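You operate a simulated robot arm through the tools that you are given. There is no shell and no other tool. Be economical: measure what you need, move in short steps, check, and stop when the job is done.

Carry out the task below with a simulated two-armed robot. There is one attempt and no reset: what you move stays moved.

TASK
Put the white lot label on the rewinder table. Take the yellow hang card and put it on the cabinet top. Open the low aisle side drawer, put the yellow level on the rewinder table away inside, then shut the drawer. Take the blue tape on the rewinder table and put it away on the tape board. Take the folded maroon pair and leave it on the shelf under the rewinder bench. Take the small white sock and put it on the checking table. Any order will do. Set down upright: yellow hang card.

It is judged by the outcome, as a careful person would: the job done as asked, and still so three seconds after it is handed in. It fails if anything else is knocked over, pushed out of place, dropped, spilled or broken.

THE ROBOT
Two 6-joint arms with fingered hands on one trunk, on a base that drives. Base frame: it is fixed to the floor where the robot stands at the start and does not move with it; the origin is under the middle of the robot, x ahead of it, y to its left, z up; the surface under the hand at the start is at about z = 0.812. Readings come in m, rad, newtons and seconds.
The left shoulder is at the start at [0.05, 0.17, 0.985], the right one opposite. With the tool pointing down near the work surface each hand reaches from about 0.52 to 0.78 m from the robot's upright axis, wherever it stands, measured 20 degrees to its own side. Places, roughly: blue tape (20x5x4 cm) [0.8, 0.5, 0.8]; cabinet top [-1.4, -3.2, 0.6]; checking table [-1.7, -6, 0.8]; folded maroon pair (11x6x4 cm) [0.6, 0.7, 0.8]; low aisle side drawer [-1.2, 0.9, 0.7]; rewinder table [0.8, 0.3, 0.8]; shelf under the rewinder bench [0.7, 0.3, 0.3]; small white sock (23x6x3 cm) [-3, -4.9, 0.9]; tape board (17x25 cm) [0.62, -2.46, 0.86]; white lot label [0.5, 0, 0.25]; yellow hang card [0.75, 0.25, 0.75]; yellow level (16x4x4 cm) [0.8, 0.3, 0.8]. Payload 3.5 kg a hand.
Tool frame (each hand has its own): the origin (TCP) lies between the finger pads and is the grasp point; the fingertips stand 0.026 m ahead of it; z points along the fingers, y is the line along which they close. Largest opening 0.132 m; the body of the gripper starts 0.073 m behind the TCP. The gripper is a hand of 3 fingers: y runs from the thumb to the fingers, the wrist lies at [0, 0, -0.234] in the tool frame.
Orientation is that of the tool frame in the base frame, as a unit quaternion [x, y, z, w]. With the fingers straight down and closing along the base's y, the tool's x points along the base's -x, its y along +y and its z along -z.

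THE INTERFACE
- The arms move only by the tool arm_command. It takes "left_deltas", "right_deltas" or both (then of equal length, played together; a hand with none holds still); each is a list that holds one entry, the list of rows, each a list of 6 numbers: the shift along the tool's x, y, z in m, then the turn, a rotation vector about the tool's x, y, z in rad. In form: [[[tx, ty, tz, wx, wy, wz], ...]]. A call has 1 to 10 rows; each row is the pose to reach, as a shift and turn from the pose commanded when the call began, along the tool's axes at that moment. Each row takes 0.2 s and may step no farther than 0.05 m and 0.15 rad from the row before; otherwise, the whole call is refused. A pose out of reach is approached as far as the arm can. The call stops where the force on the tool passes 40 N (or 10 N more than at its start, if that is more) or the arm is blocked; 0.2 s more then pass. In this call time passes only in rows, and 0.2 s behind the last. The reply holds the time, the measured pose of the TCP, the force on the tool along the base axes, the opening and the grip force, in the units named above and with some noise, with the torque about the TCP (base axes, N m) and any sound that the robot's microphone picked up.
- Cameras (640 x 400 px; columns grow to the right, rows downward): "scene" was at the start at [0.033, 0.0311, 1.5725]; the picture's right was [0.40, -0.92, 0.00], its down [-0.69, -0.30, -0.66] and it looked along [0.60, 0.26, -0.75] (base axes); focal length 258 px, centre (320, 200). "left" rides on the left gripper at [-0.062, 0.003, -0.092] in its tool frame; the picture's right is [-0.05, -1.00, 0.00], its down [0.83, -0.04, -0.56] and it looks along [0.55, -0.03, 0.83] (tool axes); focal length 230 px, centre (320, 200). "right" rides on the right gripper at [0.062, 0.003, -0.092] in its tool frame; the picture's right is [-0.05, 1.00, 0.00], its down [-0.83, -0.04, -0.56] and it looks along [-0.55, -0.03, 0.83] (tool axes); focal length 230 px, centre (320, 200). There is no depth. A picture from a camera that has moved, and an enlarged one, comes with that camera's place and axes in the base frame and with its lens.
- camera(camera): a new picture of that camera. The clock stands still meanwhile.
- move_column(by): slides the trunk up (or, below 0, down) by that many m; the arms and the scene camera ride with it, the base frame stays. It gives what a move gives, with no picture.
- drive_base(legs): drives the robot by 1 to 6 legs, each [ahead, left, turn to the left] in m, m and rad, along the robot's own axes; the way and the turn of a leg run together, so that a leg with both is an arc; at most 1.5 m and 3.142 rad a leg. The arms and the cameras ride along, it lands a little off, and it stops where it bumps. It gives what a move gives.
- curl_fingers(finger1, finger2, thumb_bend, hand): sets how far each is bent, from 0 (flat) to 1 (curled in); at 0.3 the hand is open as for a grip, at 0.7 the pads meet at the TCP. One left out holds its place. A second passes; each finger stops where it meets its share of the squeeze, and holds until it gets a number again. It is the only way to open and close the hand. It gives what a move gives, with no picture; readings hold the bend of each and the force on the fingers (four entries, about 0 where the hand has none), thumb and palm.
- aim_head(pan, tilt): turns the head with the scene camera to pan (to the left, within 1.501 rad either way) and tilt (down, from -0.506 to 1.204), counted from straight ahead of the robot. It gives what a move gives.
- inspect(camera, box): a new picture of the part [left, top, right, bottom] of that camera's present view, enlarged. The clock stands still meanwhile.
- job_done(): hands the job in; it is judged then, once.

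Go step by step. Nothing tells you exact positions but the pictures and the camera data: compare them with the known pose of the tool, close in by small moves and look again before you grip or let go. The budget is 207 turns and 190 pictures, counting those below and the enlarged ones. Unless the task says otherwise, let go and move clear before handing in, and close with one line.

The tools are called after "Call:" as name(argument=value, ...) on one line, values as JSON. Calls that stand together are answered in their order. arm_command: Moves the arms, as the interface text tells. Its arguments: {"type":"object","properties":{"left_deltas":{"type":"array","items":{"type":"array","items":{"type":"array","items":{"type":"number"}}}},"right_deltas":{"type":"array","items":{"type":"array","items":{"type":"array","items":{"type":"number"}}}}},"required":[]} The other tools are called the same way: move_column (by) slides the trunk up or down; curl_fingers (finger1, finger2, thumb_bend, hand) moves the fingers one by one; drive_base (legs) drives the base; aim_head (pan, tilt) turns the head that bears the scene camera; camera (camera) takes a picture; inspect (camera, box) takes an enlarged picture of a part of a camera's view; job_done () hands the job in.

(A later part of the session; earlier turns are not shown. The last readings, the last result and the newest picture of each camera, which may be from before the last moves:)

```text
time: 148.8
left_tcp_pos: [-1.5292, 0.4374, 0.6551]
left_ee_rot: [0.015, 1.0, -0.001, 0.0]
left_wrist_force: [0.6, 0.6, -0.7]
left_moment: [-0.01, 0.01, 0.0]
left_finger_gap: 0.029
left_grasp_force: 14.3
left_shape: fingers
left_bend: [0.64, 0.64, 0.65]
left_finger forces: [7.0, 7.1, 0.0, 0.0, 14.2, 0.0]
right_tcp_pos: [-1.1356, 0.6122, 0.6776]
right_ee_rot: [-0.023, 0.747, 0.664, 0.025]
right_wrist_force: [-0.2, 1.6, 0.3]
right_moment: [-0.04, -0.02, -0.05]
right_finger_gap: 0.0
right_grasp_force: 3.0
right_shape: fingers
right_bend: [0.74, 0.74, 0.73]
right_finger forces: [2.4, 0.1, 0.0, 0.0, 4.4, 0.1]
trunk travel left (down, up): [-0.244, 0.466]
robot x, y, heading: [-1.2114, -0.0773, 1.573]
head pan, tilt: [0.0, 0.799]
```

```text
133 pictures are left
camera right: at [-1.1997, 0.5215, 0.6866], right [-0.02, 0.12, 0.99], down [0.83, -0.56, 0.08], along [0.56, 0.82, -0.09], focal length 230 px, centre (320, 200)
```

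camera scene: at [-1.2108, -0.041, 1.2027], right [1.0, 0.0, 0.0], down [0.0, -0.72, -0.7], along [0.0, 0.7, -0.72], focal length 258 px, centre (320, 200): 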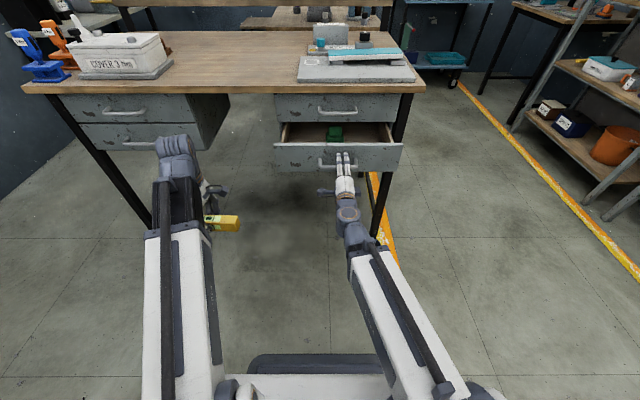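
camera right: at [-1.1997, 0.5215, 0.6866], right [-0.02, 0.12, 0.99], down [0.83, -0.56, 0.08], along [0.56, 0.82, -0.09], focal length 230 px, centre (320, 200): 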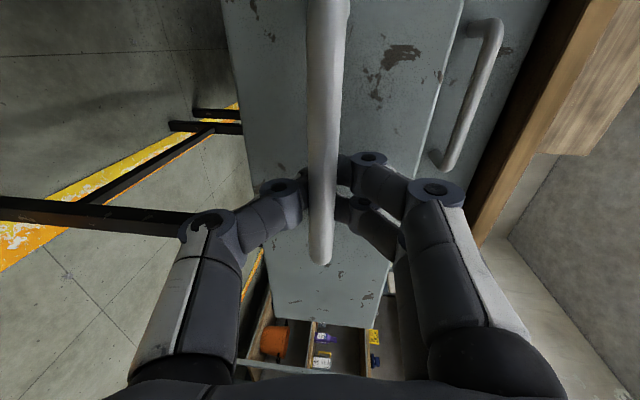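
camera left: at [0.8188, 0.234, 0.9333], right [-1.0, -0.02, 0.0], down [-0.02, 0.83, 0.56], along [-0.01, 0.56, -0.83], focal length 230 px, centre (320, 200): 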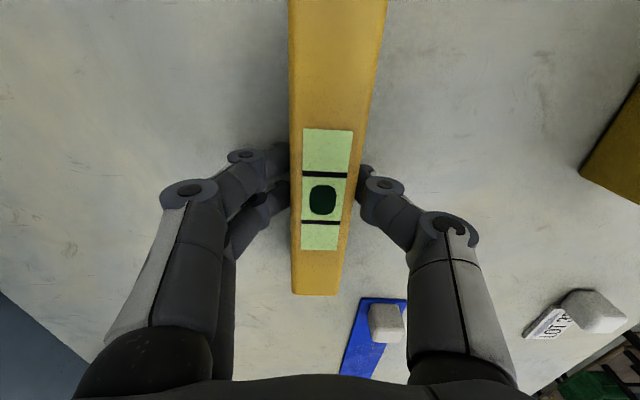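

Hooked again. Driving back 8 cm.

Call:
drive_base(legs=[[-0.08, 0, 0]])

Call:
camera(camera="scene")

```text
time: 149.8
left_tcp_pos: [-1.5293, 0.3555, 0.6547]
left_ee_rot: [0.016, 1.0, 0.0, 0.0]
left_wrist_force: [-0.7, 0.1, -2.1]
left_moment: [-0.01, -0.03, -0.01]
left_finger_gap: 0.0291
left_grasp_force: 14.7
left_shape: fingers
left_bend: [0.64, 0.64, 0.65]
left_finger forces: [7.1, 7.1, 0.1, 0.0, 14.2, 0.0]
right_tcp_pos: [-1.1371, 0.5313, 0.6775]
right_ee_rot: [-0.023, 0.748, 0.663, 0.026]
right_wrist_force: [0.3, 0.4, -0.4]
right_moment: [0.03, -0.01, 0.01]
right_finger_gap: 0.0003
right_grasp_force: 0.1
right_shape: fingers
right_bend: [0.74, 0.74, 0.73]
right_finger forces: [0.0, 0.0, 0.0, 0.0, 0.0, 0.0]
trunk travel left (down, up): [-0.244, 0.466]
robot x, y, heading: [-1.2113, -0.1603, 1.569]
head pan, tilt: [0.0, 0.799]
```

```text
132 pictures are left
camera scene: at [-1.211, -0.1217, 1.2207], right [1.0, 0.0, 0.0], down [0.0, -0.72, -0.7], along [0.0, 0.7, -0.72], focal length 258 px, centre (320, 200)
```

scene: 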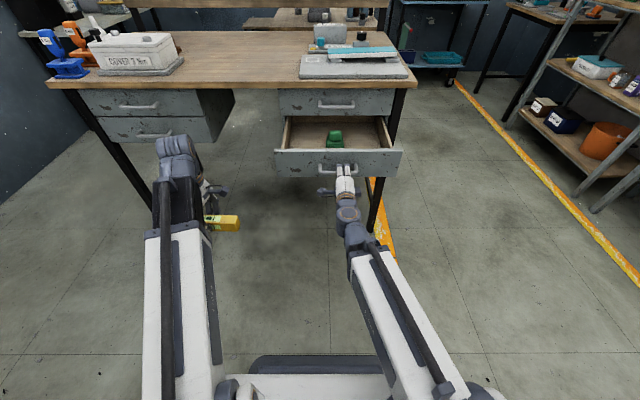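

Drawer open about 22 cm; the green item sits toward the back. Releasing the handle, backing clear, then bringing the level over the drawer.

Call:
curl_fingers(hand="right", finger1=0.35, finger2=0.35, thumb_bend=0.35)

Call:
drive_base(legs=[[-0.07, 0, 0]])

Call:
arm_command(right_deltas=[[[-0.045, 0, 0, 0, 0, 0], [-0.09, 0, 0, 0, 0, 0], [-0.135, 0, 0, 0, 0, 0], [-0.18, 0, 0, 0, 0, 0], [-0.2, 0, 0, 0, 0, 0]]])

Call:
move_column(by=0.22)

Call:
drive_base(legs=[[0, -0.36, 0]])

Call:
camera(camera="scene")

```text
time: 150.8
left_tcp_pos: [-1.5281, 0.3566, 0.6545]
left_ee_rot: [0.015, 1.0, 0.001, 0.0]
left_wrist_force: [0.3, -0.6, -1.5]
left_moment: [0.02, -0.02, -0.01]
left_finger_gap: 0.029
left_grasp_force: 14.7
left_shape: fingers
left_bend: [0.64, 0.64, 0.65]
left_finger forces: [7.1, 7.1, 0.0, 0.0, 14.3, 0.0]
right_tcp_pos: [-1.136, 0.531, 0.6787]
right_ee_rot: [-0.022, 0.748, 0.663, 0.027]
right_wrist_force: [-0.2, 0.1, 0.4]
right_moment: [0.04, -0.03, 0.03]
right_finger_gap: 0.1181
right_grasp_force: 0.2
right_shape: fingers
right_bend: [0.35, 0.35, 0.35]
right_finger forces: [0.0, 0.1, 0.1, 0.0, 0.0, 0.1]
trunk travel left (down, up): [-0.244, 0.466]
robot x, y, heading: [-1.2133, -0.1645, 1.567]
head pan, tilt: [0.0, 0.799]
```

```text
time: 151.8
left_tcp_pos: [-1.5285, 0.2859, 0.6542]
left_ee_rot: [0.016, 1.0, 0.0, 0.001]
left_wrist_force: [-0.4, -0.4, -0.8]
left_moment: [-0.01, 0.01, 0.0]
left_finger_gap: 0.029
left_grasp_force: 13.9
left_shape: fingers
left_bend: [0.64, 0.64, 0.65]
left_finger forces: [7.1, 7.1, 0.1, 0.1, 14.2, 0.0]
right_tcp_pos: [-1.1352, 0.4601, 0.6785]
right_ee_rot: [-0.022, 0.747, 0.664, 0.026]
right_wrist_force: [0.0, -0.3, -0.4]
right_moment: [0.01, 0.02, -0.01]
right_finger_gap: 0.1176
right_grasp_force: 0.1
right_shape: fingers
right_bend: [0.35, 0.35, 0.35]
right_finger forces: [0.1, 0.0, 0.0, 0.0, 0.0, 0.0]
trunk travel left (down, up): [-0.244, 0.466]
robot x, y, heading: [-1.2122, -0.2339, 1.572]
head pan, tilt: [0.0, 0.799]
```

```text
time: 153.1
left_tcp_pos: [-1.5286, 0.2857, 0.6555]
left_ee_rot: [0.016, 1.0, 0.0, 0.0]
left_wrist_force: [0.1, -1.4, -1.4]
left_moment: [-0.02, -0.02, 0.0]
left_finger_gap: 0.0291
left_grasp_force: 14.4
left_shape: fingers
left_bend: [0.64, 0.64, 0.65]
left_finger forces: [7.1, 7.0, 0.0, 0.0, 14.4, 0.0]
right_tcp_pos: [-0.9364, 0.4592, 0.6919]
right_ee_rot: [-0.024, 0.748, 0.663, 0.026]
right_wrist_force: [0.1, 0.9, 0.6]
right_moment: [-0.02, 0.03, 0.02]
right_finger_gap: 0.1178
right_grasp_force: 0.1
right_shape: fingers
right_bend: [0.35, 0.35, 0.35]
right_finger forces: [0.0, 0.0, 0.1, 0.1, 0.0, 0.1]
right hand out of reach, approached as far as the arm can: row 1, 2, 3
trunk travel left (down, up): [-0.244, 0.466]
robot x, y, heading: [-1.2145, -0.233, 1.572]
head pan, tilt: [0.0, 0.799]
```

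```text
time: 155.4
left_tcp_pos: [-1.529, 0.2862, 0.8757]
left_ee_rot: [0.016, 1.0, 0.0, 0.0]
left_wrist_force: [0.4, 0.2, -1.7]
left_moment: [0.01, -0.01, -0.03]
left_finger_gap: 0.029
left_grasp_force: 14.6
left_shape: fingers
left_bend: [0.64, 0.64, 0.65]
left_finger forces: [7.1, 7.1, 0.1, 0.0, 14.3, 0.0]
right_tcp_pos: [-0.9363, 0.4594, 0.9128]
right_ee_rot: [-0.022, 0.748, 0.663, 0.027]
right_wrist_force: [-0.7, -0.2, -0.7]
right_moment: [0.01, 0.02, 0.01]
right_finger_gap: 0.1176
right_grasp_force: 0.1
right_shape: fingers
right_bend: [0.35, 0.35, 0.35]
right_finger forces: [0.0, 0.1, 0.0, 0.0, 0.1, 0.0]
trunk travel left (down, up): [-0.464, 0.246]
robot x, y, heading: [-1.2094, -0.2375, 1.57]
head pan, tilt: [0.0, 0.799]
```

```text
time: 157.7
left_tcp_pos: [-1.1716, 0.285, 0.8751]
left_ee_rot: [0.016, 1.0, 0.0, 0.0]
left_wrist_force: [-0.5, -0.1, -1.3]
left_moment: [-0.02, 0.0, 0.01]
left_finger_gap: 0.0291
left_grasp_force: 14.1
left_shape: fingers
left_bend: [0.64, 0.64, 0.65]
left_finger forces: [7.1, 7.1, 0.1, 0.1, 14.2, 0.0]
right_tcp_pos: [-0.5804, 0.4603, 0.9124]
right_ee_rot: [-0.023, 0.747, 0.664, 0.026]
right_wrist_force: [-0.5, 0.5, -0.3]
right_moment: [0.0, -0.03, 0.02]
right_finger_gap: 0.1176
right_grasp_force: 0.1
right_shape: fingers
right_bend: [0.35, 0.35, 0.35]
right_finger forces: [0.1, 0.0, 0.1, 0.0, 0.0, 0.0]
trunk travel left (down, up): [-0.464, 0.246]
robot x, y, heading: [-0.8565, -0.2341, 1.566]
head pan, tilt: [0.0, 0.799]
```

```text
131 pictures are left
camera scene: at [-0.8537, -0.1932, 1.4407], right [1.0, 0.0, 0.0], down [0.0, -0.72, -0.7], along [0.0, 0.7, -0.72], focal length 258 px, centre (320, 200)
```

scene: 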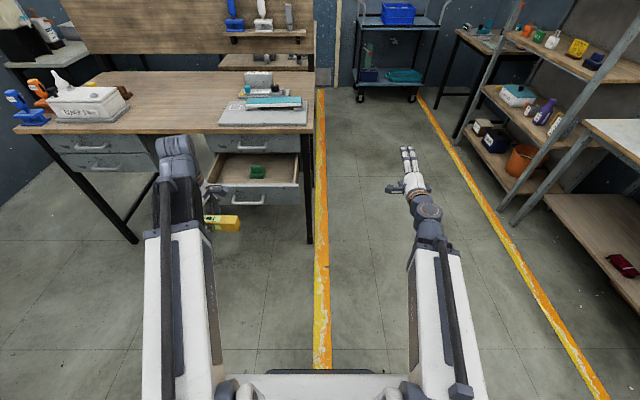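

Measuring the open drawer from here.

Call:
inspect(camera="scene", box=[190, 110, 320, 220])

```text
3.64 times, centred on (255, 165) of scene
camera zoom: at [-0.8537, -0.1932, 1.4407], right [1.0, 0.0, 0.0], down [0.0, -0.72, -0.7], along [0.0, 0.7, -0.72], focal length 937 px, centre (556, 327)
```

zoom: 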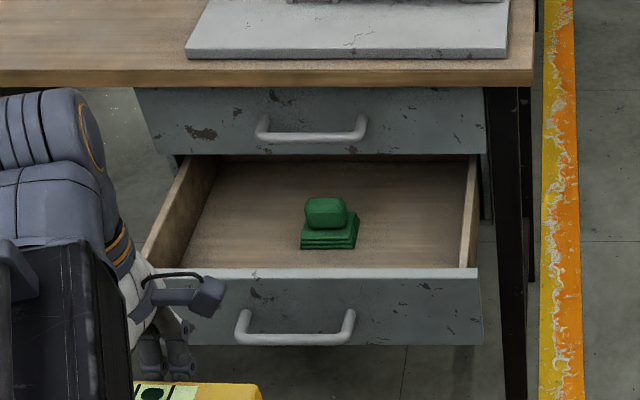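

The free strip in front of the green item is y ≈ 0.59–0.735. I'll aim the level's centre at (-1.15, 0.655).

Call:
drive_base(legs=[[0.19, -0.02, 0.004]])

Call:
arm_command(left_deltas=[[[0, 0.045, 0, 0, 0, 0], [0, 0.09, 0, 0, 0, 0], [0, 0.135, 0, 0, 0, 0], [0, 0.175, 0, 0, 0, 0]]])

Call:
camera(camera="left")

Call:
camera(camera="scene")

```text
time: 159.2
left_tcp_pos: [-1.1535, 0.4746, 0.875]
left_ee_rot: [0.013, 1.0, 0.0, 0.0]
left_wrist_force: [-0.7, 0.5, -1.3]
left_moment: [0.0, 0.03, -0.02]
left_finger_gap: 0.0291
left_grasp_force: 14.5
left_shape: fingers
left_bend: [0.64, 0.64, 0.65]
left_finger forces: [7.0, 7.0, 0.1, 0.0, 14.3, 0.0]
right_tcp_pos: [-0.5623, 0.6503, 0.912]
right_ee_rot: [-0.025, 0.747, 0.663, 0.025]
right_wrist_force: [-0.2, 0.5, 0.4]
right_moment: [0.03, 0.01, -0.03]
right_finger_gap: 0.1175
right_grasp_force: 0.2
right_shape: fingers
right_bend: [0.35, 0.35, 0.35]
right_finger forces: [0.1, 0.0, 0.0, 0.0, 0.0, 0.1]
trunk travel left (down, up): [-0.464, 0.246]
robot x, y, heading: [-0.8348, -0.0426, 1.571]
head pan, tilt: [0.0, 0.799]
```

```text
time: 160.2
left_tcp_pos: [-1.1489, 0.6502, 0.8746]
left_ee_rot: [0.013, 1.0, 0.0, 0.0]
left_wrist_force: [-0.1, 0.3, -1.4]
left_moment: [0.0, 0.02, 0.01]
left_finger_gap: 0.0291
left_grasp_force: 14.0
left_shape: fingers
left_bend: [0.64, 0.64, 0.65]
left_finger forces: [7.2, 7.2, 0.1, 0.0, 14.3, 0.0]
right_tcp_pos: [-0.5627, 0.6508, 0.9124]
right_ee_rot: [-0.024, 0.747, 0.664, 0.025]
right_wrist_force: [1.4, -0.3, -0.5]
right_moment: [0.0, -0.02, 0.01]
right_finger_gap: 0.1175
right_grasp_force: 0.0
right_shape: fingers
right_bend: [0.35, 0.35, 0.35]
right_finger forces: [0.0, 0.1, 0.1, 0.0, 0.0, 0.1]
trunk travel left (down, up): [-0.464, 0.246]
robot x, y, heading: [-0.8372, -0.0403, 1.574]
head pan, tilt: [0.0, 0.799]
```

```text
129 pictures are left
camera left: at [-1.0883, 0.6512, 0.9682], right [0.03, -1.0, 0.0], down [-0.83, -0.02, 0.56], along [-0.56, -0.01, -0.83], focal length 230 px, centre (320, 200)
```

left: 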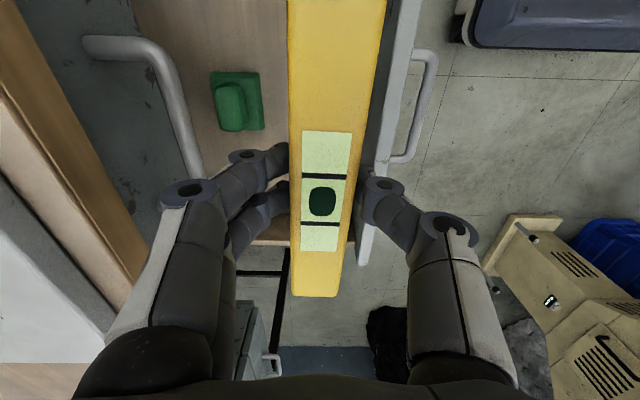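

```text
128 pictures are left
camera scene: at [-0.8339, -0.0022, 1.4407], right [1.0, 0.0, 0.0], down [0.0, -0.72, -0.7], along [0.0, 0.7, -0.72], focal length 258 px, centre (320, 200)
```

scene: 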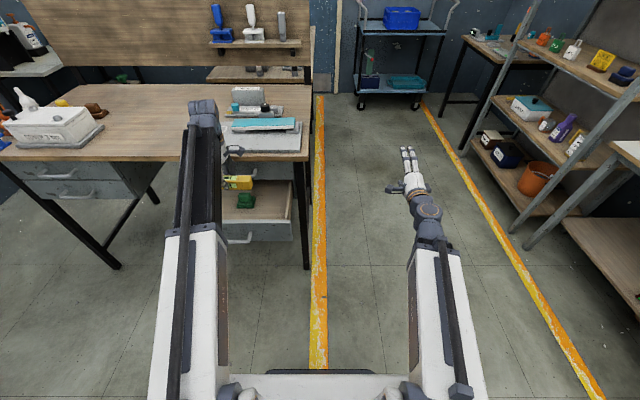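

The finger side could touch the green item, so I'll place the level further right, at x ≈ -1.065, y ≈ 0.662.

Call:
drive_base(legs=[[0.008, -0.083, -0.003]])

Call:
camera(camera="left")

```text
time: 161.3
left_tcp_pos: [-1.0639, 0.6583, 0.8746]
left_ee_rot: [0.015, 1.0, 0.0, -0.001]
left_wrist_force: [1.1, -0.8, -1.4]
left_moment: [0.02, -0.01, -0.03]
left_finger_gap: 0.0291
left_grasp_force: 14.5
left_shape: fingers
left_bend: [0.64, 0.64, 0.65]
left_finger forces: [7.2, 7.1, 0.0, 0.0, 14.3, 0.1]
right_tcp_pos: [-0.4773, 0.6589, 0.9114]
right_ee_rot: [-0.024, 0.748, 0.663, 0.025]
right_wrist_force: [0.2, 0.2, -0.1]
right_moment: [-0.03, 0.01, -0.02]
right_finger_gap: 0.118
right_grasp_force: 0.1
right_shape: fingers
right_bend: [0.35, 0.35, 0.35]
right_finger forces: [0.1, 0.0, 0.0, 0.0, 0.0, 0.0]
trunk travel left (down, up): [-0.464, 0.246]
robot x, y, heading: [-0.7527, -0.0285, 1.568]
head pan, tilt: [0.0, 0.799]
```

```text
127 pictures are left
camera left: at [-1.0032, 0.6592, 0.9682], right [0.02, -1.0, 0.0], down [-0.83, -0.02, 0.56], along [-0.56, -0.01, -0.83], focal length 230 px, centre (320, 200)
```

left: 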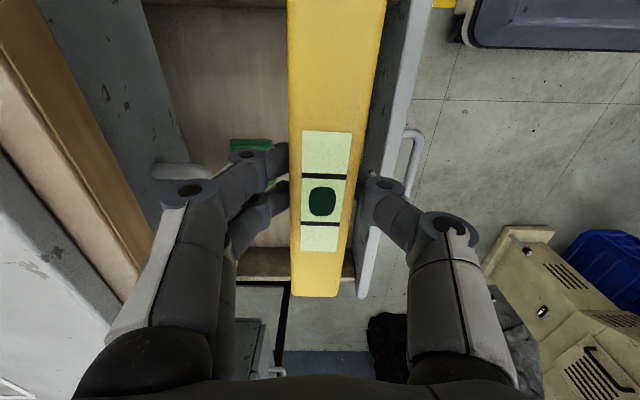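

Clearances look fine. Lowering into the drawer.

Call:
arm_command(left_deltas=[[[0, 0.003, 0.045, 0, 0, 0], [0, 0.003, 0.09, 0, 0, 0], [0, 0.003, 0.135, 0, 0, 0], [0, 0.003, 0.165, 0, 0, 0]]])

Call:
camera(camera="left")

Call:
inspect(camera="scene", box=[150, 90, 330, 230])

```text
time: 162.3
left_tcp_pos: [-1.0623, 0.6612, 0.71]
left_ee_rot: [0.015, 1.0, 0.0, 0.0]
left_wrist_force: [0.7, 0.6, -2.5]
left_moment: [-0.03, 0.0, -0.01]
left_finger_gap: 0.029
left_grasp_force: 14.2
left_shape: fingers
left_bend: [0.64, 0.64, 0.65]
left_finger forces: [7.1, 7.1, 0.0, 0.1, 14.1, 0.1]
right_tcp_pos: [-0.4772, 0.658, 0.9107]
right_ee_rot: [-0.023, 0.747, 0.663, 0.026]
right_wrist_force: [0.4, 0.5, 0.9]
right_moment: [0.03, 0.01, -0.02]
right_finger_gap: 0.1177
right_grasp_force: 0.1
right_shape: fingers
right_bend: [0.35, 0.35, 0.35]
right_finger forces: [0.1, 0.0, 0.0, 0.0, 0.0, 0.0]
trunk travel left (down, up): [-0.464, 0.246]
robot x, y, heading: [-0.7515, -0.0352, 1.571]
head pan, tilt: [0.0, 0.799]
```

```text
126 pictures are left
camera left: at [-1.0023, 0.6617, 0.8031], right [0.02, -1.0, 0.0], down [-0.83, -0.02, 0.56], along [-0.56, -0.01, -0.83], focal length 230 px, centre (320, 200)
```

left: 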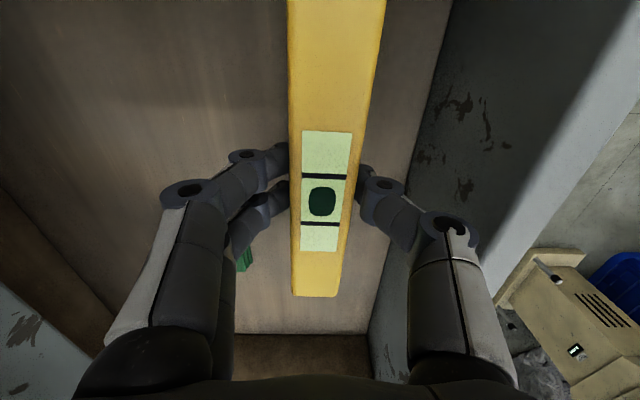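

```text
2.86 times, centred on (240, 160) of scene
camera zoom: at [-0.7507, 0.0059, 1.4407], right [1.0, 0.0, 0.0], down [0.0, -0.72, -0.7], along [0.0, 0.7, -0.72], focal length 736 px, centre (549, 314)
```

zoom: 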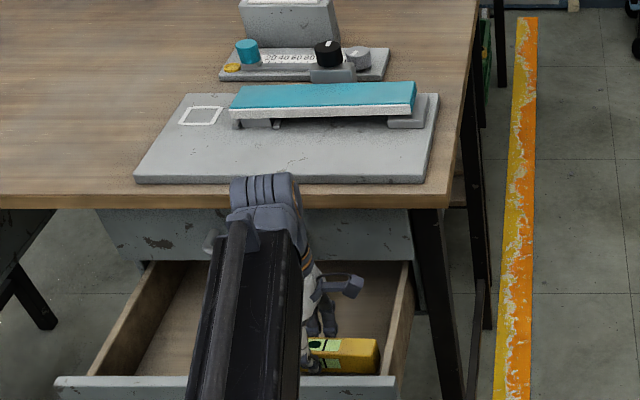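

Level is inside with clearance at the right. Continuing down to contact.

Call:
arm_command(left_deltas=[[[0, 0, 0.015, 0, 0, 0], [0, 0, 0.028, 0, 0, 0], [0, 0, 0.036, 0, 0, 0], [0, 0, 0.041, 0, 0, 0], [0, 0, 0.045, 0, 0, 0]]])

```text
time: 163.5
left_tcp_pos: [-1.0646, 0.6612, 0.6706]
left_ee_rot: [0.015, 1.0, 0.002, -0.002]
left_wrist_force: [-0.4, 1.2, 38.8]
left_moment: [-0.13, 0.03, -0.01]
left_finger_gap: 0.0297
left_grasp_force: 23.4
left_shape: fingers
left_bend: [0.67, 0.67, 0.67]
left_finger forces: [11.0, 11.1, 0.0, 0.0, 24.9, 0.1]
right_tcp_pos: [-0.4766, 0.6564, 0.9145]
right_ee_rot: [-0.023, 0.746, 0.665, 0.025]
right_wrist_force: [0.1, 0.1, 0.3]
right_moment: [0.02, 0.0, -0.01]
right_finger_gap: 0.1179
right_grasp_force: 0.0
right_shape: fingers
right_bend: [0.35, 0.35, 0.35]
right_finger forces: [0.0, 0.0, 0.0, 0.1, 0.0, 0.0]
trunk travel left (down, up): [-0.464, 0.246]
robot x, y, heading: [-0.7524, -0.0362, 1.572]
head pan, tilt: [0.0, 0.799]
```

Firm contact with the drawer floor. Relieving, opening slightly, and rising.

Call:
arm_command(left_deltas=[[[0, 0, -0.006, 0, 0, 0]]])

Call:
curl_fingers(hand="left", finger1=0.53, finger2=0.53, thumb_bend=0.53)

Call:
arm_command(left_deltas=[[[0, 0, -0.04, 0, 0, 0], [0, 0, -0.085, 0, 0, 0], [0, 0, -0.13, 0, 0, 0], [0, 0, -0.175, 0, 0, 0], [0, 0, -0.21, 0, 0, 0]]])

Call:
camera(camera="left")

```text
time: 163.9
left_tcp_pos: [-1.0636, 0.6607, 0.6721]
left_ee_rot: [0.014, 1.0, -0.001, 0.0]
left_wrist_force: [-1.3, 2.3, 16.7]
left_moment: [0.06, 0.04, -0.03]
left_finger_gap: 0.0298
left_grasp_force: 17.5
left_shape: fingers
left_bend: [0.67, 0.67, 0.67]
left_finger forces: [9.4, 9.4, 0.1, 0.1, 16.5, 0.0]
right_tcp_pos: [-0.4777, 0.6583, 0.9113]
right_ee_rot: [-0.023, 0.747, 0.664, 0.027]
right_wrist_force: [0.8, 0.1, -0.7]
right_moment: [-0.04, -0.02, 0.0]
right_finger_gap: 0.1176
right_grasp_force: 0.1
right_shape: fingers
right_bend: [0.35, 0.35, 0.35]
right_finger forces: [0.0, 0.0, 0.1, 0.1, 0.0, 0.0]
trunk travel left (down, up): [-0.464, 0.246]
robot x, y, heading: [-0.7519, -0.0315, 1.569]
head pan, tilt: [0.0, 0.799]
```

```text
time: 164.9
left_tcp_pos: [-1.0641, 0.6601, 0.6718]
left_ee_rot: [0.016, 1.0, 0.001, 0.0]
left_wrist_force: [-0.4, 0.0, 17.6]
left_moment: [-0.06, -0.02, 0.02]
left_finger_gap: 0.0445
left_grasp_force: 9.5
left_shape: fingers
left_bend: [0.56, 0.56, 0.57]
left_finger forces: [3.9, 3.9, 0.0, 0.0, 10.6, 0.0]
right_tcp_pos: [-0.4761, 0.6581, 0.9131]
right_ee_rot: [-0.023, 0.747, 0.664, 0.025]
right_wrist_force: [0.0, 0.1, -0.4]
right_moment: [0.05, 0.06, -0.03]
right_finger_gap: 0.1178
right_grasp_force: 0.1
right_shape: fingers
right_bend: [0.35, 0.35, 0.35]
right_finger forces: [0.0, 0.1, 0.0, 0.0, 0.0, 0.1]
trunk travel left (down, up): [-0.464, 0.246]
robot x, y, heading: [-0.7503, -0.0362, 1.571]
head pan, tilt: [0.0, 0.799]
```

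```text
time: 166.1
left_tcp_pos: [-1.0647, 0.6621, 0.8818]
left_ee_rot: [0.015, 1.0, 0.0, 0.001]
left_wrist_force: [0.0, 0.0, 0.9]
left_moment: [-0.01, 0.01, -0.03]
left_finger_gap: 0.0572
left_grasp_force: 0.1
left_shape: fingers
left_bend: [0.53, 0.53, 0.53]
left_finger forces: [0.0, 0.0, 0.1, 0.0, 0.0, 0.0]
right_tcp_pos: [-0.4784, 0.6584, 0.9119]
right_ee_rot: [-0.024, 0.748, 0.663, 0.026]
right_wrist_force: [-0.8, 0.6, 0.0]
right_moment: [-0.07, 0.0, 0.02]
right_finger_gap: 0.1178
right_grasp_force: 0.1
right_shape: fingers
right_bend: [0.35, 0.35, 0.35]
right_finger forces: [0.0, 0.1, 0.0, 0.0, 0.1, 0.0]
trunk travel left (down, up): [-0.464, 0.246]
robot x, y, heading: [-0.7517, -0.0369, 1.572]
head pan, tilt: [0.0, 0.799]
```

```text
124 pictures are left
camera left: at [-1.003, 0.6632, 0.9746], right [0.02, -1.0, 0.0], down [-0.83, -0.02, 0.56], along [-0.56, -0.01, -0.83], focal length 230 px, centre (320, 200)
```

left: 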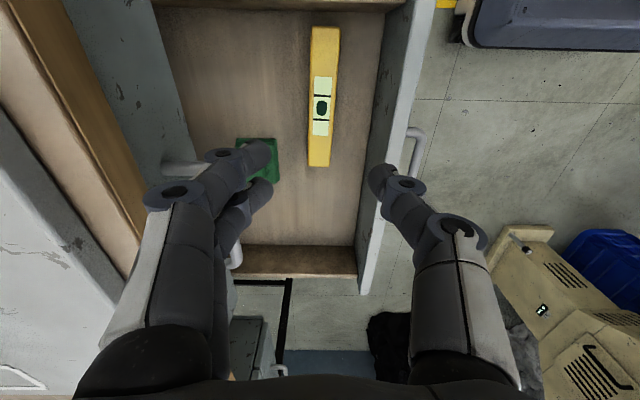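

The level is in the drawer. Retracting the left arm and lining up the right fist with the handle to push it shut.

Call:
arm_command(left_deltas=[[[0, -0.045, -0.01, 0, 0, 0], [0, -0.09, -0.02, 0, 0, 0], [0, -0.135, -0.03, 0, 0, 0], [0, -0.175, -0.03, 0, 0, 0]]])

Call:
drive_base(legs=[[-0.2, 0, 0], [0, 0.5, 0]])

Call:
move_column(by=-0.225)

Call:
curl_fingers(hand="right", finger1=0.85, finger2=0.85, thumb_bend=0.85)

Call:
arm_command(right_deltas=[[[0.045, 0, 0, 0, 0, 0], [0.09, 0, 0, 0, 0, 0], [0.135, 0, 0, 0, 0, 0], [0.15, 0, 0, 0, 0, 0]]])

Call:
camera(camera="right")

Call:
camera(camera="scene")

```text
time: 167.1
left_tcp_pos: [-1.0677, 0.4876, 0.9113]
left_ee_rot: [0.015, 1.0, 0.0, 0.0]
left_wrist_force: [0.0, 0.4, -0.2]
left_moment: [-0.02, -0.02, 0.02]
left_finger_gap: 0.0571
left_grasp_force: 0.1
left_shape: fingers
left_bend: [0.53, 0.53, 0.53]
left_finger forces: [0.0, 0.0, 0.0, 0.1, 0.1, 0.0]
right_tcp_pos: [-0.4773, 0.6577, 0.9119]
right_ee_rot: [-0.023, 0.747, 0.664, 0.026]
right_wrist_force: [-0.4, 0.8, 0.3]
right_moment: [0.04, -0.02, -0.01]
right_finger_gap: 0.1179
right_grasp_force: 0.1
right_shape: fingers
right_bend: [0.35, 0.35, 0.35]
right_finger forces: [0.0, 0.0, 0.0, 0.1, 0.0, 0.0]
trunk travel left (down, up): [-0.464, 0.246]
robot x, y, heading: [-0.7553, -0.0321, 1.568]
head pan, tilt: [0.0, 0.799]
```

```text
time: 171.2
left_tcp_pos: [-1.5702, 0.2882, 0.9108]
left_ee_rot: [0.015, 1.0, -0.001, 0.0]
left_wrist_force: [-0.1, 0.2, -0.2]
left_moment: [-0.01, 0.0, 0.01]
left_finger_gap: 0.0572
left_grasp_force: 0.1
left_shape: fingers
left_bend: [0.53, 0.53, 0.53]
left_finger forces: [0.0, 0.0, 0.0, 0.1, 0.1, 0.0]
right_tcp_pos: [-0.9788, 0.4598, 0.9118]
right_ee_rot: [-0.023, 0.748, 0.663, 0.026]
right_wrist_force: [0.2, -0.4, -0.1]
right_moment: [0.01, 0.01, -0.03]
right_finger_gap: 0.1176
right_grasp_force: 0.0
right_shape: fingers
right_bend: [0.35, 0.35, 0.35]
right_finger forces: [0.0, 0.0, 0.0, 0.0, 0.0, 0.0]
trunk travel left (down, up): [-0.464, 0.246]
robot x, y, heading: [-1.2549, -0.2333, 1.568]
head pan, tilt: [0.0, 0.799]
```

```text
time: 173.6
left_tcp_pos: [-1.5686, 0.2882, 0.6855]
left_ee_rot: [0.015, 1.0, 0.0, 0.0]
left_wrist_force: [0.2, -0.1, 0.3]
left_moment: [-0.04, -0.03, 0.01]
left_finger_gap: 0.0573
left_grasp_force: 0.0
left_shape: fingers
left_bend: [0.53, 0.53, 0.53]
left_finger forces: [0.1, 0.1, 0.0, 0.0, 0.1, 0.0]
right_tcp_pos: [-0.9778, 0.4592, 0.6864]
right_ee_rot: [-0.022, 0.748, 0.663, 0.026]
right_wrist_force: [0.1, 0.9, 0.4]
right_moment: [0.02, 0.03, -0.01]
right_finger_gap: 0.1177
right_grasp_force: 0.1
right_shape: fingers
right_bend: [0.35, 0.35, 0.35]
right_finger forces: [0.1, 0.0, 0.0, 0.1, 0.0, 0.1]
trunk travel left (down, up): [-0.239, 0.471]
robot x, y, heading: [-1.2527, -0.2384, 1.569]
head pan, tilt: [0.0, 0.799]
```

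```text
time: 174.6
left_tcp_pos: [-1.5703, 0.2889, 0.6845]
left_ee_rot: [0.015, 1.0, 0.0, 0.0]
left_wrist_force: [0.7, -0.1, 0.1]
left_moment: [-0.03, 0.04, -0.01]
left_finger_gap: 0.0572
left_grasp_force: 0.1
left_shape: fingers
left_bend: [0.53, 0.53, 0.53]
left_finger forces: [0.0, 0.0, 0.0, 0.0, 0.0, 0.0]
right_tcp_pos: [-0.9796, 0.4597, 0.6866]
right_ee_rot: [-0.022, 0.748, 0.663, 0.026]
right_wrist_force: [-0.2, 0.3, 0.2]
right_moment: [0.0, 0.02, 0.02]
right_finger_gap: 0.0
right_grasp_force: 0.0
right_shape: fingers
right_bend: [0.78, 0.78, 0.77]
right_finger forces: [0.0, 0.0, 0.1, 0.1, 0.0, 0.0]
trunk travel left (down, up): [-0.239, 0.471]
robot x, y, heading: [-1.2547, -0.2367, 1.57]
head pan, tilt: [0.0, 0.799]
```

```text
time: 175.6
left_tcp_pos: [-1.5689, 0.2879, 0.6845]
left_ee_rot: [0.015, 1.0, 0.0, 0.0]
left_wrist_force: [-0.3, 0.9, 0.3]
left_moment: [-0.01, 0.02, -0.01]
left_finger_gap: 0.0569
left_grasp_force: 0.1
left_shape: fingers
left_bend: [0.53, 0.53, 0.53]
left_finger forces: [0.0, 0.0, 0.1, 0.1, 0.1, 0.1]
right_tcp_pos: [-1.129, 0.4653, 0.6765]
right_ee_rot: [-0.023, 0.747, 0.664, 0.026]
right_wrist_force: [-0.3, -0.7, -0.1]
right_moment: [0.01, 0.0, -0.01]
right_finger_gap: 0.0
right_grasp_force: 0.1
right_shape: fingers
right_bend: [0.78, 0.78, 0.77]
right_finger forces: [0.0, 0.1, 0.1, 0.0, 0.0, 0.0]
right hand out of reach, approached as far as the arm can: row 1, 2, 3, 4
trunk travel left (down, up): [-0.239, 0.471]
robot x, y, heading: [-1.2549, -0.2343, 1.569]
head pan, tilt: [0.0, 0.799]
```

```text
123 pictures are left
camera right: at [-1.1928, 0.3747, 0.6848], right [-0.02, 0.12, 0.99], down [0.83, -0.56, 0.08], along [0.56, 0.82, -0.09], focal length 230 px, centre (320, 200)
```

right: 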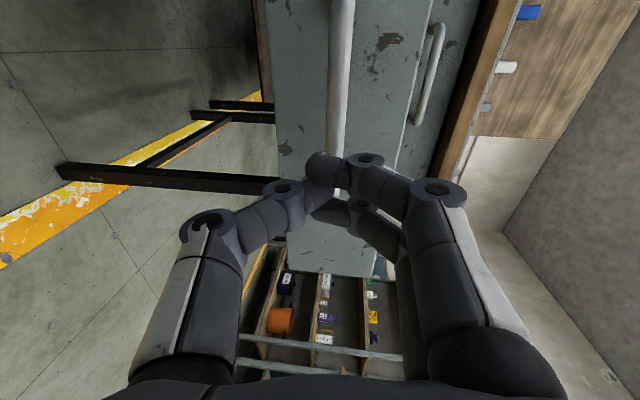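

```text
122 pictures are left
camera scene: at [-1.2516, -0.1938, 1.2157], right [1.0, 0.0, 0.0], down [0.0, -0.72, -0.7], along [0.0, 0.7, -0.72], focal length 258 px, centre (320, 200)
```

scene: 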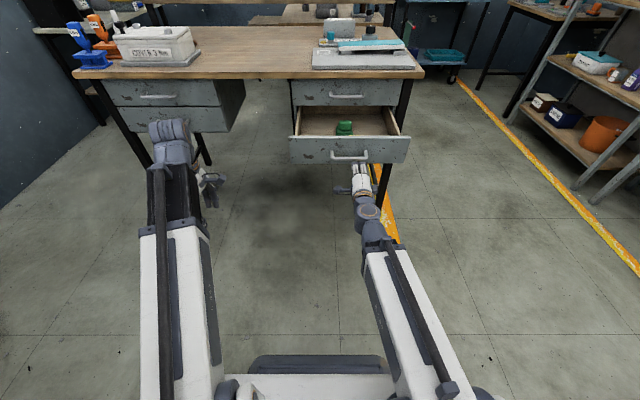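

The fist is lined up with the bar. Driving forward to push the drawer.

Call:
drive_base(legs=[[0.22, 0, 0]])

Call:
arm_command(right_deltas=[[[0, 0, 0.015, 0, 0, 0], [0, 0.001, 0.03, 0, 0, 0], [0, 0.002, 0.045, 0, 0, 0], [0, 0.003, 0.06, 0, 0, 0], [0, 0.004, 0.075, 0, 0, 0]]])

Call:
camera(camera="scene")

Call:
camera(camera="right")

```text
time: 177.3
left_tcp_pos: [-1.5677, 0.5073, 0.6855]
left_ee_rot: [0.015, 1.0, -0.001, 0.001]
left_wrist_force: [0.0, 0.1, 0.5]
left_moment: [0.02, -0.01, 0.04]
left_finger_gap: 0.0573
left_grasp_force: 0.1
left_shape: fingers
left_bend: [0.53, 0.53, 0.53]
left_finger forces: [0.1, 0.0, 0.0, 0.0, 0.1, 0.1]
right_tcp_pos: [-1.1289, 0.6853, 0.6772]
right_ee_rot: [-0.024, 0.747, 0.664, 0.026]
right_wrist_force: [0.8, -0.6, -1.5]
right_moment: [-0.01, 0.0, 0.02]
right_finger_gap: 0.0001
right_grasp_force: 0.1
right_shape: fingers
right_bend: [0.78, 0.78, 0.78]
right_finger forces: [0.1, 0.0, 0.1, 0.0, 0.0, 0.0]
trunk travel left (down, up): [-0.239, 0.471]
robot x, y, heading: [-1.2502, -0.0128, 1.568]
head pan, tilt: [0.0, 0.799]
```

```text
time: 178.3
left_tcp_pos: [-1.5689, 0.5069, 0.6857]
left_ee_rot: [0.015, 1.0, 0.0, 0.0]
left_wrist_force: [0.9, -0.4, -0.3]
left_moment: [0.0, 0.0, -0.02]
left_finger_gap: 0.0573
left_grasp_force: 0.0
left_shape: fingers
left_bend: [0.53, 0.53, 0.53]
left_finger forces: [0.0, 0.0, 0.1, 0.0, 0.0, 0.1]
right_tcp_pos: [-1.1292, 0.7331, 0.672]
right_ee_rot: [-0.023, 0.748, 0.663, 0.026]
right_wrist_force: [-0.5, -20.7, -3.7]
right_moment: [0.05, -0.02, 0.01]
right_finger_gap: 0.0
right_grasp_force: 0.1
right_shape: fingers
right_bend: [0.82, 0.82, 0.83]
right_finger forces: [0.1, 0.0, 0.0, 0.1, 0.0, 0.0]
trunk travel left (down, up): [-0.239, 0.471]
robot x, y, heading: [-1.2557, -0.0131, 1.568]
head pan, tilt: [0.0, 0.799]
stopped in row 4 (right hand): the force on the tool passed its limit at 51 N (the readings are from after the stop); the commanded pose is now the measured one
```

```text
121 pictures are left
camera scene: at [-1.2514, 0.0246, 1.2157], right [1.0, 0.0, 0.0], down [0.0, -0.72, -0.7], along [0.0, 0.7, -0.72], focal length 258 px, centre (320, 200)
```

scene: 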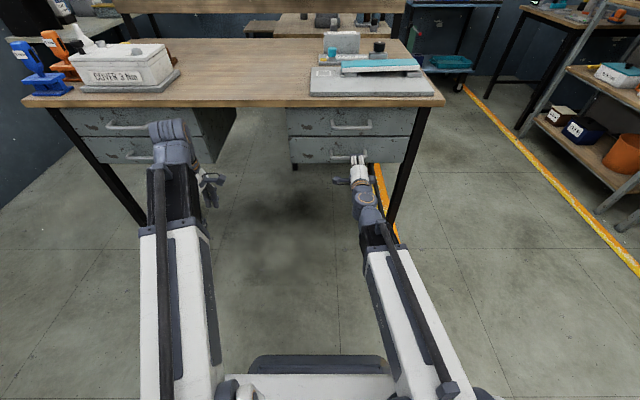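

```text
120 pictures are left
camera right: at [-1.1919, 0.6429, 0.6804], right [-0.02, 0.12, 0.99], down [0.83, -0.56, 0.08], along [0.56, 0.82, -0.09], focal length 230 px, centre (320, 200)
```

right: 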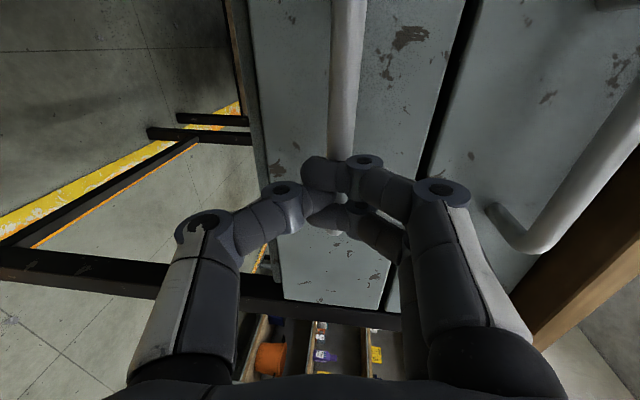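

Drawer shut flush with the level inside. Backing away, raising, moving to the aisle, and restoring the right hand to point down.

Call:
arm_command(right_deltas=[[[0, 0, -0.03, 0, 0, 0], [0, 0, -0.05, 0, 0, 0]]])

Call:
drive_base(legs=[[-0.13, 0, 0], [0, -0.88, 0]])

Call:
move_column(by=0.239)

Call:
arm_command(right_deltas=[[[0, 0, 0.0, 0, 0, -0.15], [0, 0, 0.0, 0, 0, -0.3], [0, 0, 0, 0, 0, -0.45], [0, 0, 0, 0, 0, -0.6], [0, 0, 0, 0, 0, -0.75], [0, 0, 0, 0, 0, -0.9], [0, 0, 0, 0, 0, -1.05], [0, 0, 0, 0, 0, -1.2], [0, 0, 0, 0, 0, -1.35], [0, 0, 0, 0, 0, -1.5]]])

Call:
aim_head(pan=-1.45, tilt=0.5)

Call:
camera(camera="scene")

```text
time: 178.9
left_tcp_pos: [-1.5693, 0.5082, 0.6853]
left_ee_rot: [0.016, 1.0, -0.001, 0.0]
left_wrist_force: [-0.2, -0.7, 1.0]
left_moment: [0.02, -0.04, -0.01]
left_finger_gap: 0.0572
left_grasp_force: 0.2
left_shape: fingers
left_bend: [0.53, 0.53, 0.53]
left_finger forces: [0.0, 0.0, 0.0, 0.0, 0.1, 0.1]
right_tcp_pos: [-1.1278, 0.6865, 0.6776]
right_ee_rot: [-0.023, 0.747, 0.663, 0.025]
right_wrist_force: [-0.5, -1.1, 0.4]
right_moment: [-0.03, -0.02, 0.02]
right_finger_gap: 0.0
right_grasp_force: 0.1
right_shape: fingers
right_bend: [0.81, 0.81, 0.81]
right_finger forces: [0.1, 0.0, 0.0, 0.0, 0.1, 0.0]
trunk travel left (down, up): [-0.239, 0.471]
robot x, y, heading: [-1.2504, -0.0156, 1.572]
head pan, tilt: [0.0, 0.799]
```

```text
time: 184.4
left_tcp_pos: [-0.6841, 0.3769, 0.686]
left_ee_rot: [0.014, 1.0, 0.001, 0.0]
left_wrist_force: [-0.4, 0.4, -0.4]
left_moment: [-0.01, 0.0, 0.02]
left_finger_gap: 0.0571
left_grasp_force: 0.0
left_shape: fingers
left_bend: [0.53, 0.53, 0.53]
left_finger forces: [0.0, 0.1, 0.0, 0.1, 0.0, 0.0]
right_tcp_pos: [-0.2444, 0.5567, 0.6782]
right_ee_rot: [-0.024, 0.748, 0.662, 0.025]
right_wrist_force: [-0.5, -0.1, 1.2]
right_moment: [0.05, 0.0, 0.02]
right_finger_gap: 0.0
right_grasp_force: 0.2
right_shape: fingers
right_bend: [0.81, 0.81, 0.81]
right_finger forces: [0.1, 0.1, 0.0, 0.1, 0.0, 0.1]
trunk travel left (down, up): [-0.239, 0.471]
robot x, y, heading: [-0.3642, -0.1456, 1.571]
head pan, tilt: [0.0, 0.799]
```

```text
time: 186.9
left_tcp_pos: [-0.6842, 0.3768, 0.9248]
left_ee_rot: [0.013, 1.0, 0.0, 0.0]
left_wrist_force: [1.8, -0.2, 0.6]
left_moment: [-0.02, 0.03, 0.0]
left_finger_gap: 0.057
left_grasp_force: 0.1
left_shape: fingers
left_bend: [0.53, 0.53, 0.53]
left_finger forces: [0.0, 0.0, 0.0, 0.0, 0.1, 0.0]
right_tcp_pos: [-0.2445, 0.5574, 0.917]
right_ee_rot: [-0.025, 0.748, 0.663, 0.025]
right_wrist_force: [-0.2, -0.7, -0.9]
right_moment: [-0.04, -0.02, 0.02]
right_finger_gap: 0.0001
right_grasp_force: 0.2
right_shape: fingers
right_bend: [0.81, 0.81, 0.81]
right_finger forces: [0.0, 0.0, 0.0, 0.0, 0.0, 0.0]
trunk travel left (down, up): [-0.478, 0.232]
robot x, y, heading: [-0.3641, -0.1443, 1.571]
head pan, tilt: [0.0, 0.799]
```

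```text
time: 189.1
left_tcp_pos: [-0.684, 0.3776, 0.9244]
left_ee_rot: [0.014, 1.0, 0.0, 0.0]
left_wrist_force: [0.0, -0.9, 0.4]
left_moment: [-0.01, 0.02, 0.0]
left_finger_gap: 0.057
left_grasp_force: 0.1
left_shape: fingers
left_bend: [0.53, 0.53, 0.53]
left_finger forces: [0.0, 0.1, 0.1, 0.0, 0.0, 0.1]
right_tcp_pos: [-0.2437, 0.5559, 0.9142]
right_ee_rot: [-0.525, 0.528, 0.47, 0.473]
right_wrist_force: [0.3, -0.2, 0.0]
right_moment: [-0.01, 0.01, 0.01]
right_finger_gap: 0.0
right_grasp_force: 0.1
right_shape: fingers
right_bend: [0.81, 0.81, 0.81]
right_finger forces: [0.0, 0.1, 0.0, 0.1, 0.1, 0.0]
trunk travel left (down, up): [-0.478, 0.232]
robot x, y, heading: [-0.3631, -0.1445, 1.577]
head pan, tilt: [0.0, 0.799]
```

```text
time: 190.7
left_tcp_pos: [-0.6838, 0.3775, 0.9231]
left_ee_rot: [0.014, 1.0, 0.001, -0.001]
left_wrist_force: [0.4, 0.3, 0.0]
left_moment: [-0.03, 0.0, 0.0]
left_finger_gap: 0.0572
left_grasp_force: 0.0
left_shape: fingers
left_bend: [0.53, 0.53, 0.53]
left_finger forces: [0.0, 0.0, 0.0, 0.0, 0.0, 0.0]
right_tcp_pos: [-0.245, 0.5571, 0.9142]
right_ee_rot: [-0.525, 0.529, 0.471, 0.472]
right_wrist_force: [-0.5, -0.4, 0.3]
right_moment: [-0.01, -0.03, 0.03]
right_finger_gap: 0.0002
right_grasp_force: 0.1
right_shape: fingers
right_bend: [0.81, 0.81, 0.81]
right_finger forces: [0.1, 0.1, 0.0, 0.0, 0.0, 0.0]
trunk travel left (down, up): [-0.478, 0.232]
robot x, y, heading: [-0.3663, -0.1433, 1.57]
head pan, tilt: [-1.45, 0.499]
```

```text
119 pictures are left
camera scene: at [-0.274, -0.1731, 1.4807], right [0.12, -0.99, 0.0], down [-0.48, -0.06, -0.88], along [0.87, 0.11, -0.48], focal length 258 px, centre (320, 200)
```

scene: 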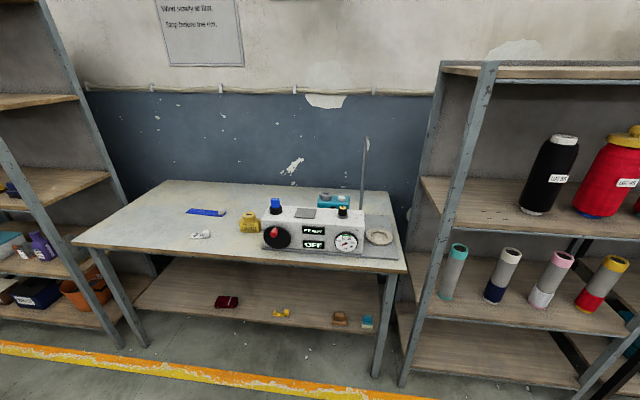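

Pitching the right hand back down and turning to face the table.

Call:
arm_command(right_deltas=[[[-0.015, -0.016, -0.02, 0, 0.15, 0], [-0.03, -0.032, -0.04, 0, 0.3, 0], [-0.045, -0.048, -0.06, 0, 0.45, 0], [-0.06, -0.064, -0.08, 0, 0.6, 0], [-0.075, -0.08, -0.1, 0, 0.75, 0], [-0.09, -0.096, -0.12, 0, 0.9, 0], [-0.105, -0.112, -0.14, 0, 1.05, 0], [-0.12, -0.128, -0.16, 0, 1.2, 0], [-0.135, -0.144, -0.18, 0, 1.35, 0], [-0.15, -0.16, -0.2, 0, 1.5, 0]]])

Call:
curl_fingers(hand="right", finger1=0.3, finger2=0.3, thumb_bend=0.3)

Call:
drive_base(legs=[[0, 0, -1.571]])

Call:
aim_head(pan=-1.15, tilt=0.3)

Call:
camera(camera="scene")

```text
time: 192.9
left_tcp_pos: [-0.6831, 0.3772, 0.9255]
left_ee_rot: [0.014, 1.0, -0.001, 0.0]
left_wrist_force: [-0.8, 0.6, 0.2]
left_moment: [-0.01, 0.02, -0.01]
left_finger_gap: 0.0572
left_grasp_force: 0.2
left_shape: fingers
left_bend: [0.53, 0.53, 0.53]
left_finger forces: [0.0, 0.0, 0.0, 0.0, 0.1, 0.1]
right_tcp_pos: [-0.2263, 0.552, 0.8722]
right_ee_rot: [-0.542, 0.543, 0.456, 0.451]
right_wrist_force: [0.4, -0.4, 0.9]
right_moment: [0.0, 0.02, 0.02]
right_finger_gap: 0.0
right_grasp_force: 0.1
right_shape: fingers
right_bend: [0.81, 0.81, 0.81]
right_finger forces: [0.0, 0.0, 0.0, 0.2, 0.0, 0.0]
right hand out of reach, approached as far as the arm can: row 1, 2, 3, 4, 5, 6, 7, 8, 9, 10
trunk travel left (down, up): [-0.478, 0.232]
robot x, y, heading: [-0.367, -0.1434, 1.575]
head pan, tilt: [-1.45, 0.499]
```

```text
time: 193.9
left_tcp_pos: [-0.6833, 0.3773, 0.9255]
left_ee_rot: [0.014, 1.0, 0.0, 0.0]
left_wrist_force: [-0.2, -0.4, -0.3]
left_moment: [0.01, -0.03, -0.01]
left_finger_gap: 0.0573
left_grasp_force: 0.0
left_shape: fingers
left_bend: [0.53, 0.53, 0.53]
left_finger forces: [0.0, 0.1, 0.1, 0.0, 0.0, 0.0]
right_tcp_pos: [-0.227, 0.5518, 0.8723]
right_ee_rot: [-0.542, 0.543, 0.456, 0.451]
right_wrist_force: [-1.0, 1.0, -0.4]
right_moment: [0.02, -0.01, 0.01]
right_finger_gap: 0.1339
right_grasp_force: 0.2
right_shape: fingers
right_bend: [0.3, 0.3, 0.3]
right_finger forces: [0.1, 0.1, 0.0, 0.0, 0.0, 0.0]
trunk travel left (down, up): [-0.478, 0.232]
robot x, y, heading: [-0.3668, -0.1425, 1.57]
head pan, tilt: [-1.45, 0.499]
```

```text
time: 198.1
left_tcp_pos: [0.1548, 0.1764, 0.9246]
left_ee_rot: [0.716, 0.698, 0.0, 0.001]
left_wrist_force: [-0.4, -0.1, 0.3]
left_moment: [0.0, 0.02, 0.0]
left_finger_gap: 0.0571
left_grasp_force: 0.1
left_shape: fingers
left_bend: [0.53, 0.53, 0.53]
left_finger forces: [0.1, 0.1, 0.0, 0.1, 0.1, 0.0]
right_tcp_pos: [0.3298, -0.2816, 0.8719]
right_ee_rot: [-0.001, 0.767, 0.005, 0.642]
right_wrist_force: [0.4, -0.4, 0.0]
right_moment: [-0.02, -0.01, 0.01]
right_finger_gap: 0.1338
right_grasp_force: 0.0
right_shape: fingers
right_bend: [0.3, 0.3, 0.3]
right_finger forces: [0.0, 0.0, 0.1, 0.0, 0.1, 0.0]
trunk travel left (down, up): [-0.478, 0.232]
robot x, y, heading: [-0.3696, -0.147, 0.002]
head pan, tilt: [-1.45, 0.499]
```

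```text
time: 198.9
left_tcp_pos: [0.1542, 0.1748, 0.924]
left_ee_rot: [0.716, 0.698, -0.001, -0.001]
left_wrist_force: [-0.5, -0.6, -0.5]
left_moment: [0.02, 0.01, 0.03]
left_finger_gap: 0.0574
left_grasp_force: 0.0
left_shape: fingers
left_bend: [0.53, 0.53, 0.53]
left_finger forces: [0.0, 0.0, 0.0, 0.0, 0.0, 0.0]
right_tcp_pos: [0.3307, -0.2812, 0.8733]
right_ee_rot: [0.0, 0.767, 0.004, 0.641]
right_wrist_force: [0.1, 0.1, 0.1]
right_moment: [0.04, 0.01, -0.02]
right_finger_gap: 0.1337
right_grasp_force: 0.1
right_shape: fingers
right_bend: [0.3, 0.3, 0.3]
right_finger forces: [0.0, 0.0, 0.1, 0.0, 0.0, 0.1]
trunk travel left (down, up): [-0.478, 0.232]
robot x, y, heading: [-0.3655, -0.1503, 0.004]
head pan, tilt: [-1.15, 0.3]
```

```text
118 pictures are left
camera scene: at [-0.3658, -0.2296, 1.499], right [-0.91, -0.41, 0.0], down [-0.12, 0.27, -0.96], along [0.39, -0.87, -0.3], focal length 258 px, centre (320, 200)
```

scene: 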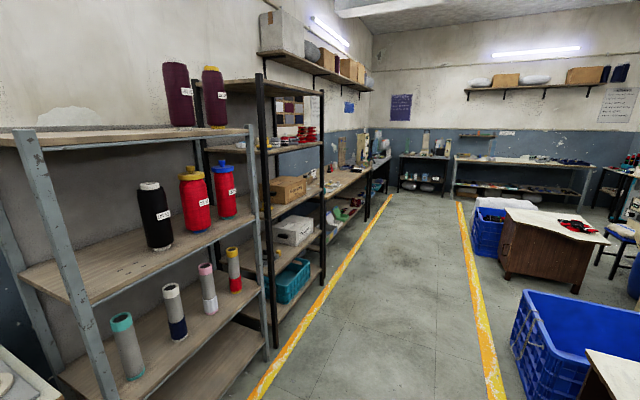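

Next I'll finish pitching the right hand down, and zoom toward the tape board.

Call:
arm_command(right_deltas=[[[-0.02, 0, 0, 0, 0.14, 0], [-0.04, 0, 0, 0, 0.28, 0], [-0.06, 0, 0, 0, 0.42, 0], [-0.08, 0, 0, 0, 0.56, 0], [-0.1, 0, 0, 0, 0.7, 0], [-0.12, 0, 0, 0, 0.84, 0], [-0.14, 0, 0, 0, 0.98, 0], [-0.15, 0, 0, 0, 1.12, 0], [-0.15, 0, 0, 0, 1.26, 0], [-0.15, 0, 0, 0, 1.391, 0]]])

Call:
inspect(camera="scene", box=[270, 110, 430, 220])

```text
time: 201.1
left_tcp_pos: [0.1553, 0.1746, 0.9246]
left_ee_rot: [0.715, 0.699, 0.0, 0.0]
left_wrist_force: [-0.7, 0.0, 0.4]
left_moment: [0.04, -0.03, 0.02]
left_finger_gap: 0.0573
left_grasp_force: 0.1
left_shape: fingers
left_bend: [0.53, 0.53, 0.53]
left_finger forces: [0.1, 0.0, 0.1, 0.0, 0.0, 0.0]
right_tcp_pos: [0.3343, -0.2833, 1.01]
right_ee_rot: [-0.002, 1.0, 0.004, 0.001]
right_wrist_force: [0.4, -0.1, 0.1]
right_moment: [0.02, 0.0, 0.0]
right_finger_gap: 0.1346
right_grasp_force: 0.1
right_shape: fingers
right_bend: [0.3, 0.3, 0.3]
right_finger forces: [0.0, 0.0, 0.0, 0.1, 0.0, 0.1]
right hand out of reach, approached as far as the arm can: row 1, 2, 10
trunk travel left (down, up): [-0.478, 0.232]
robot x, y, heading: [-0.3659, -0.1433, 0.005]
head pan, tilt: [-1.15, 0.3]
```

```text
3.64 times, centred on (350, 165) of scene
camera zoom: at [-0.3657, -0.2296, 1.4991], right [-0.91, -0.41, 0.0], down [-0.12, 0.27, -0.96], along [0.39, -0.87, -0.3], focal length 937 px, centre (211, 327)
```

zoom: 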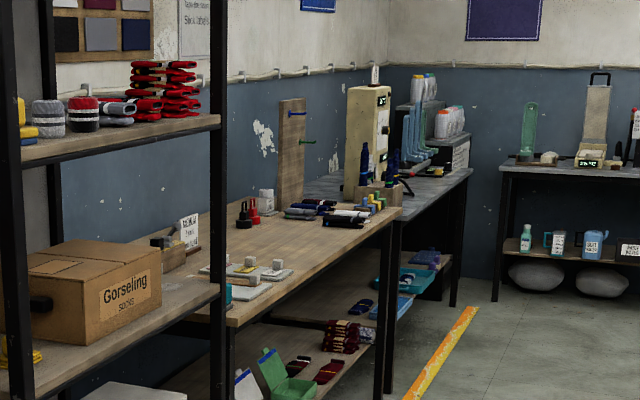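

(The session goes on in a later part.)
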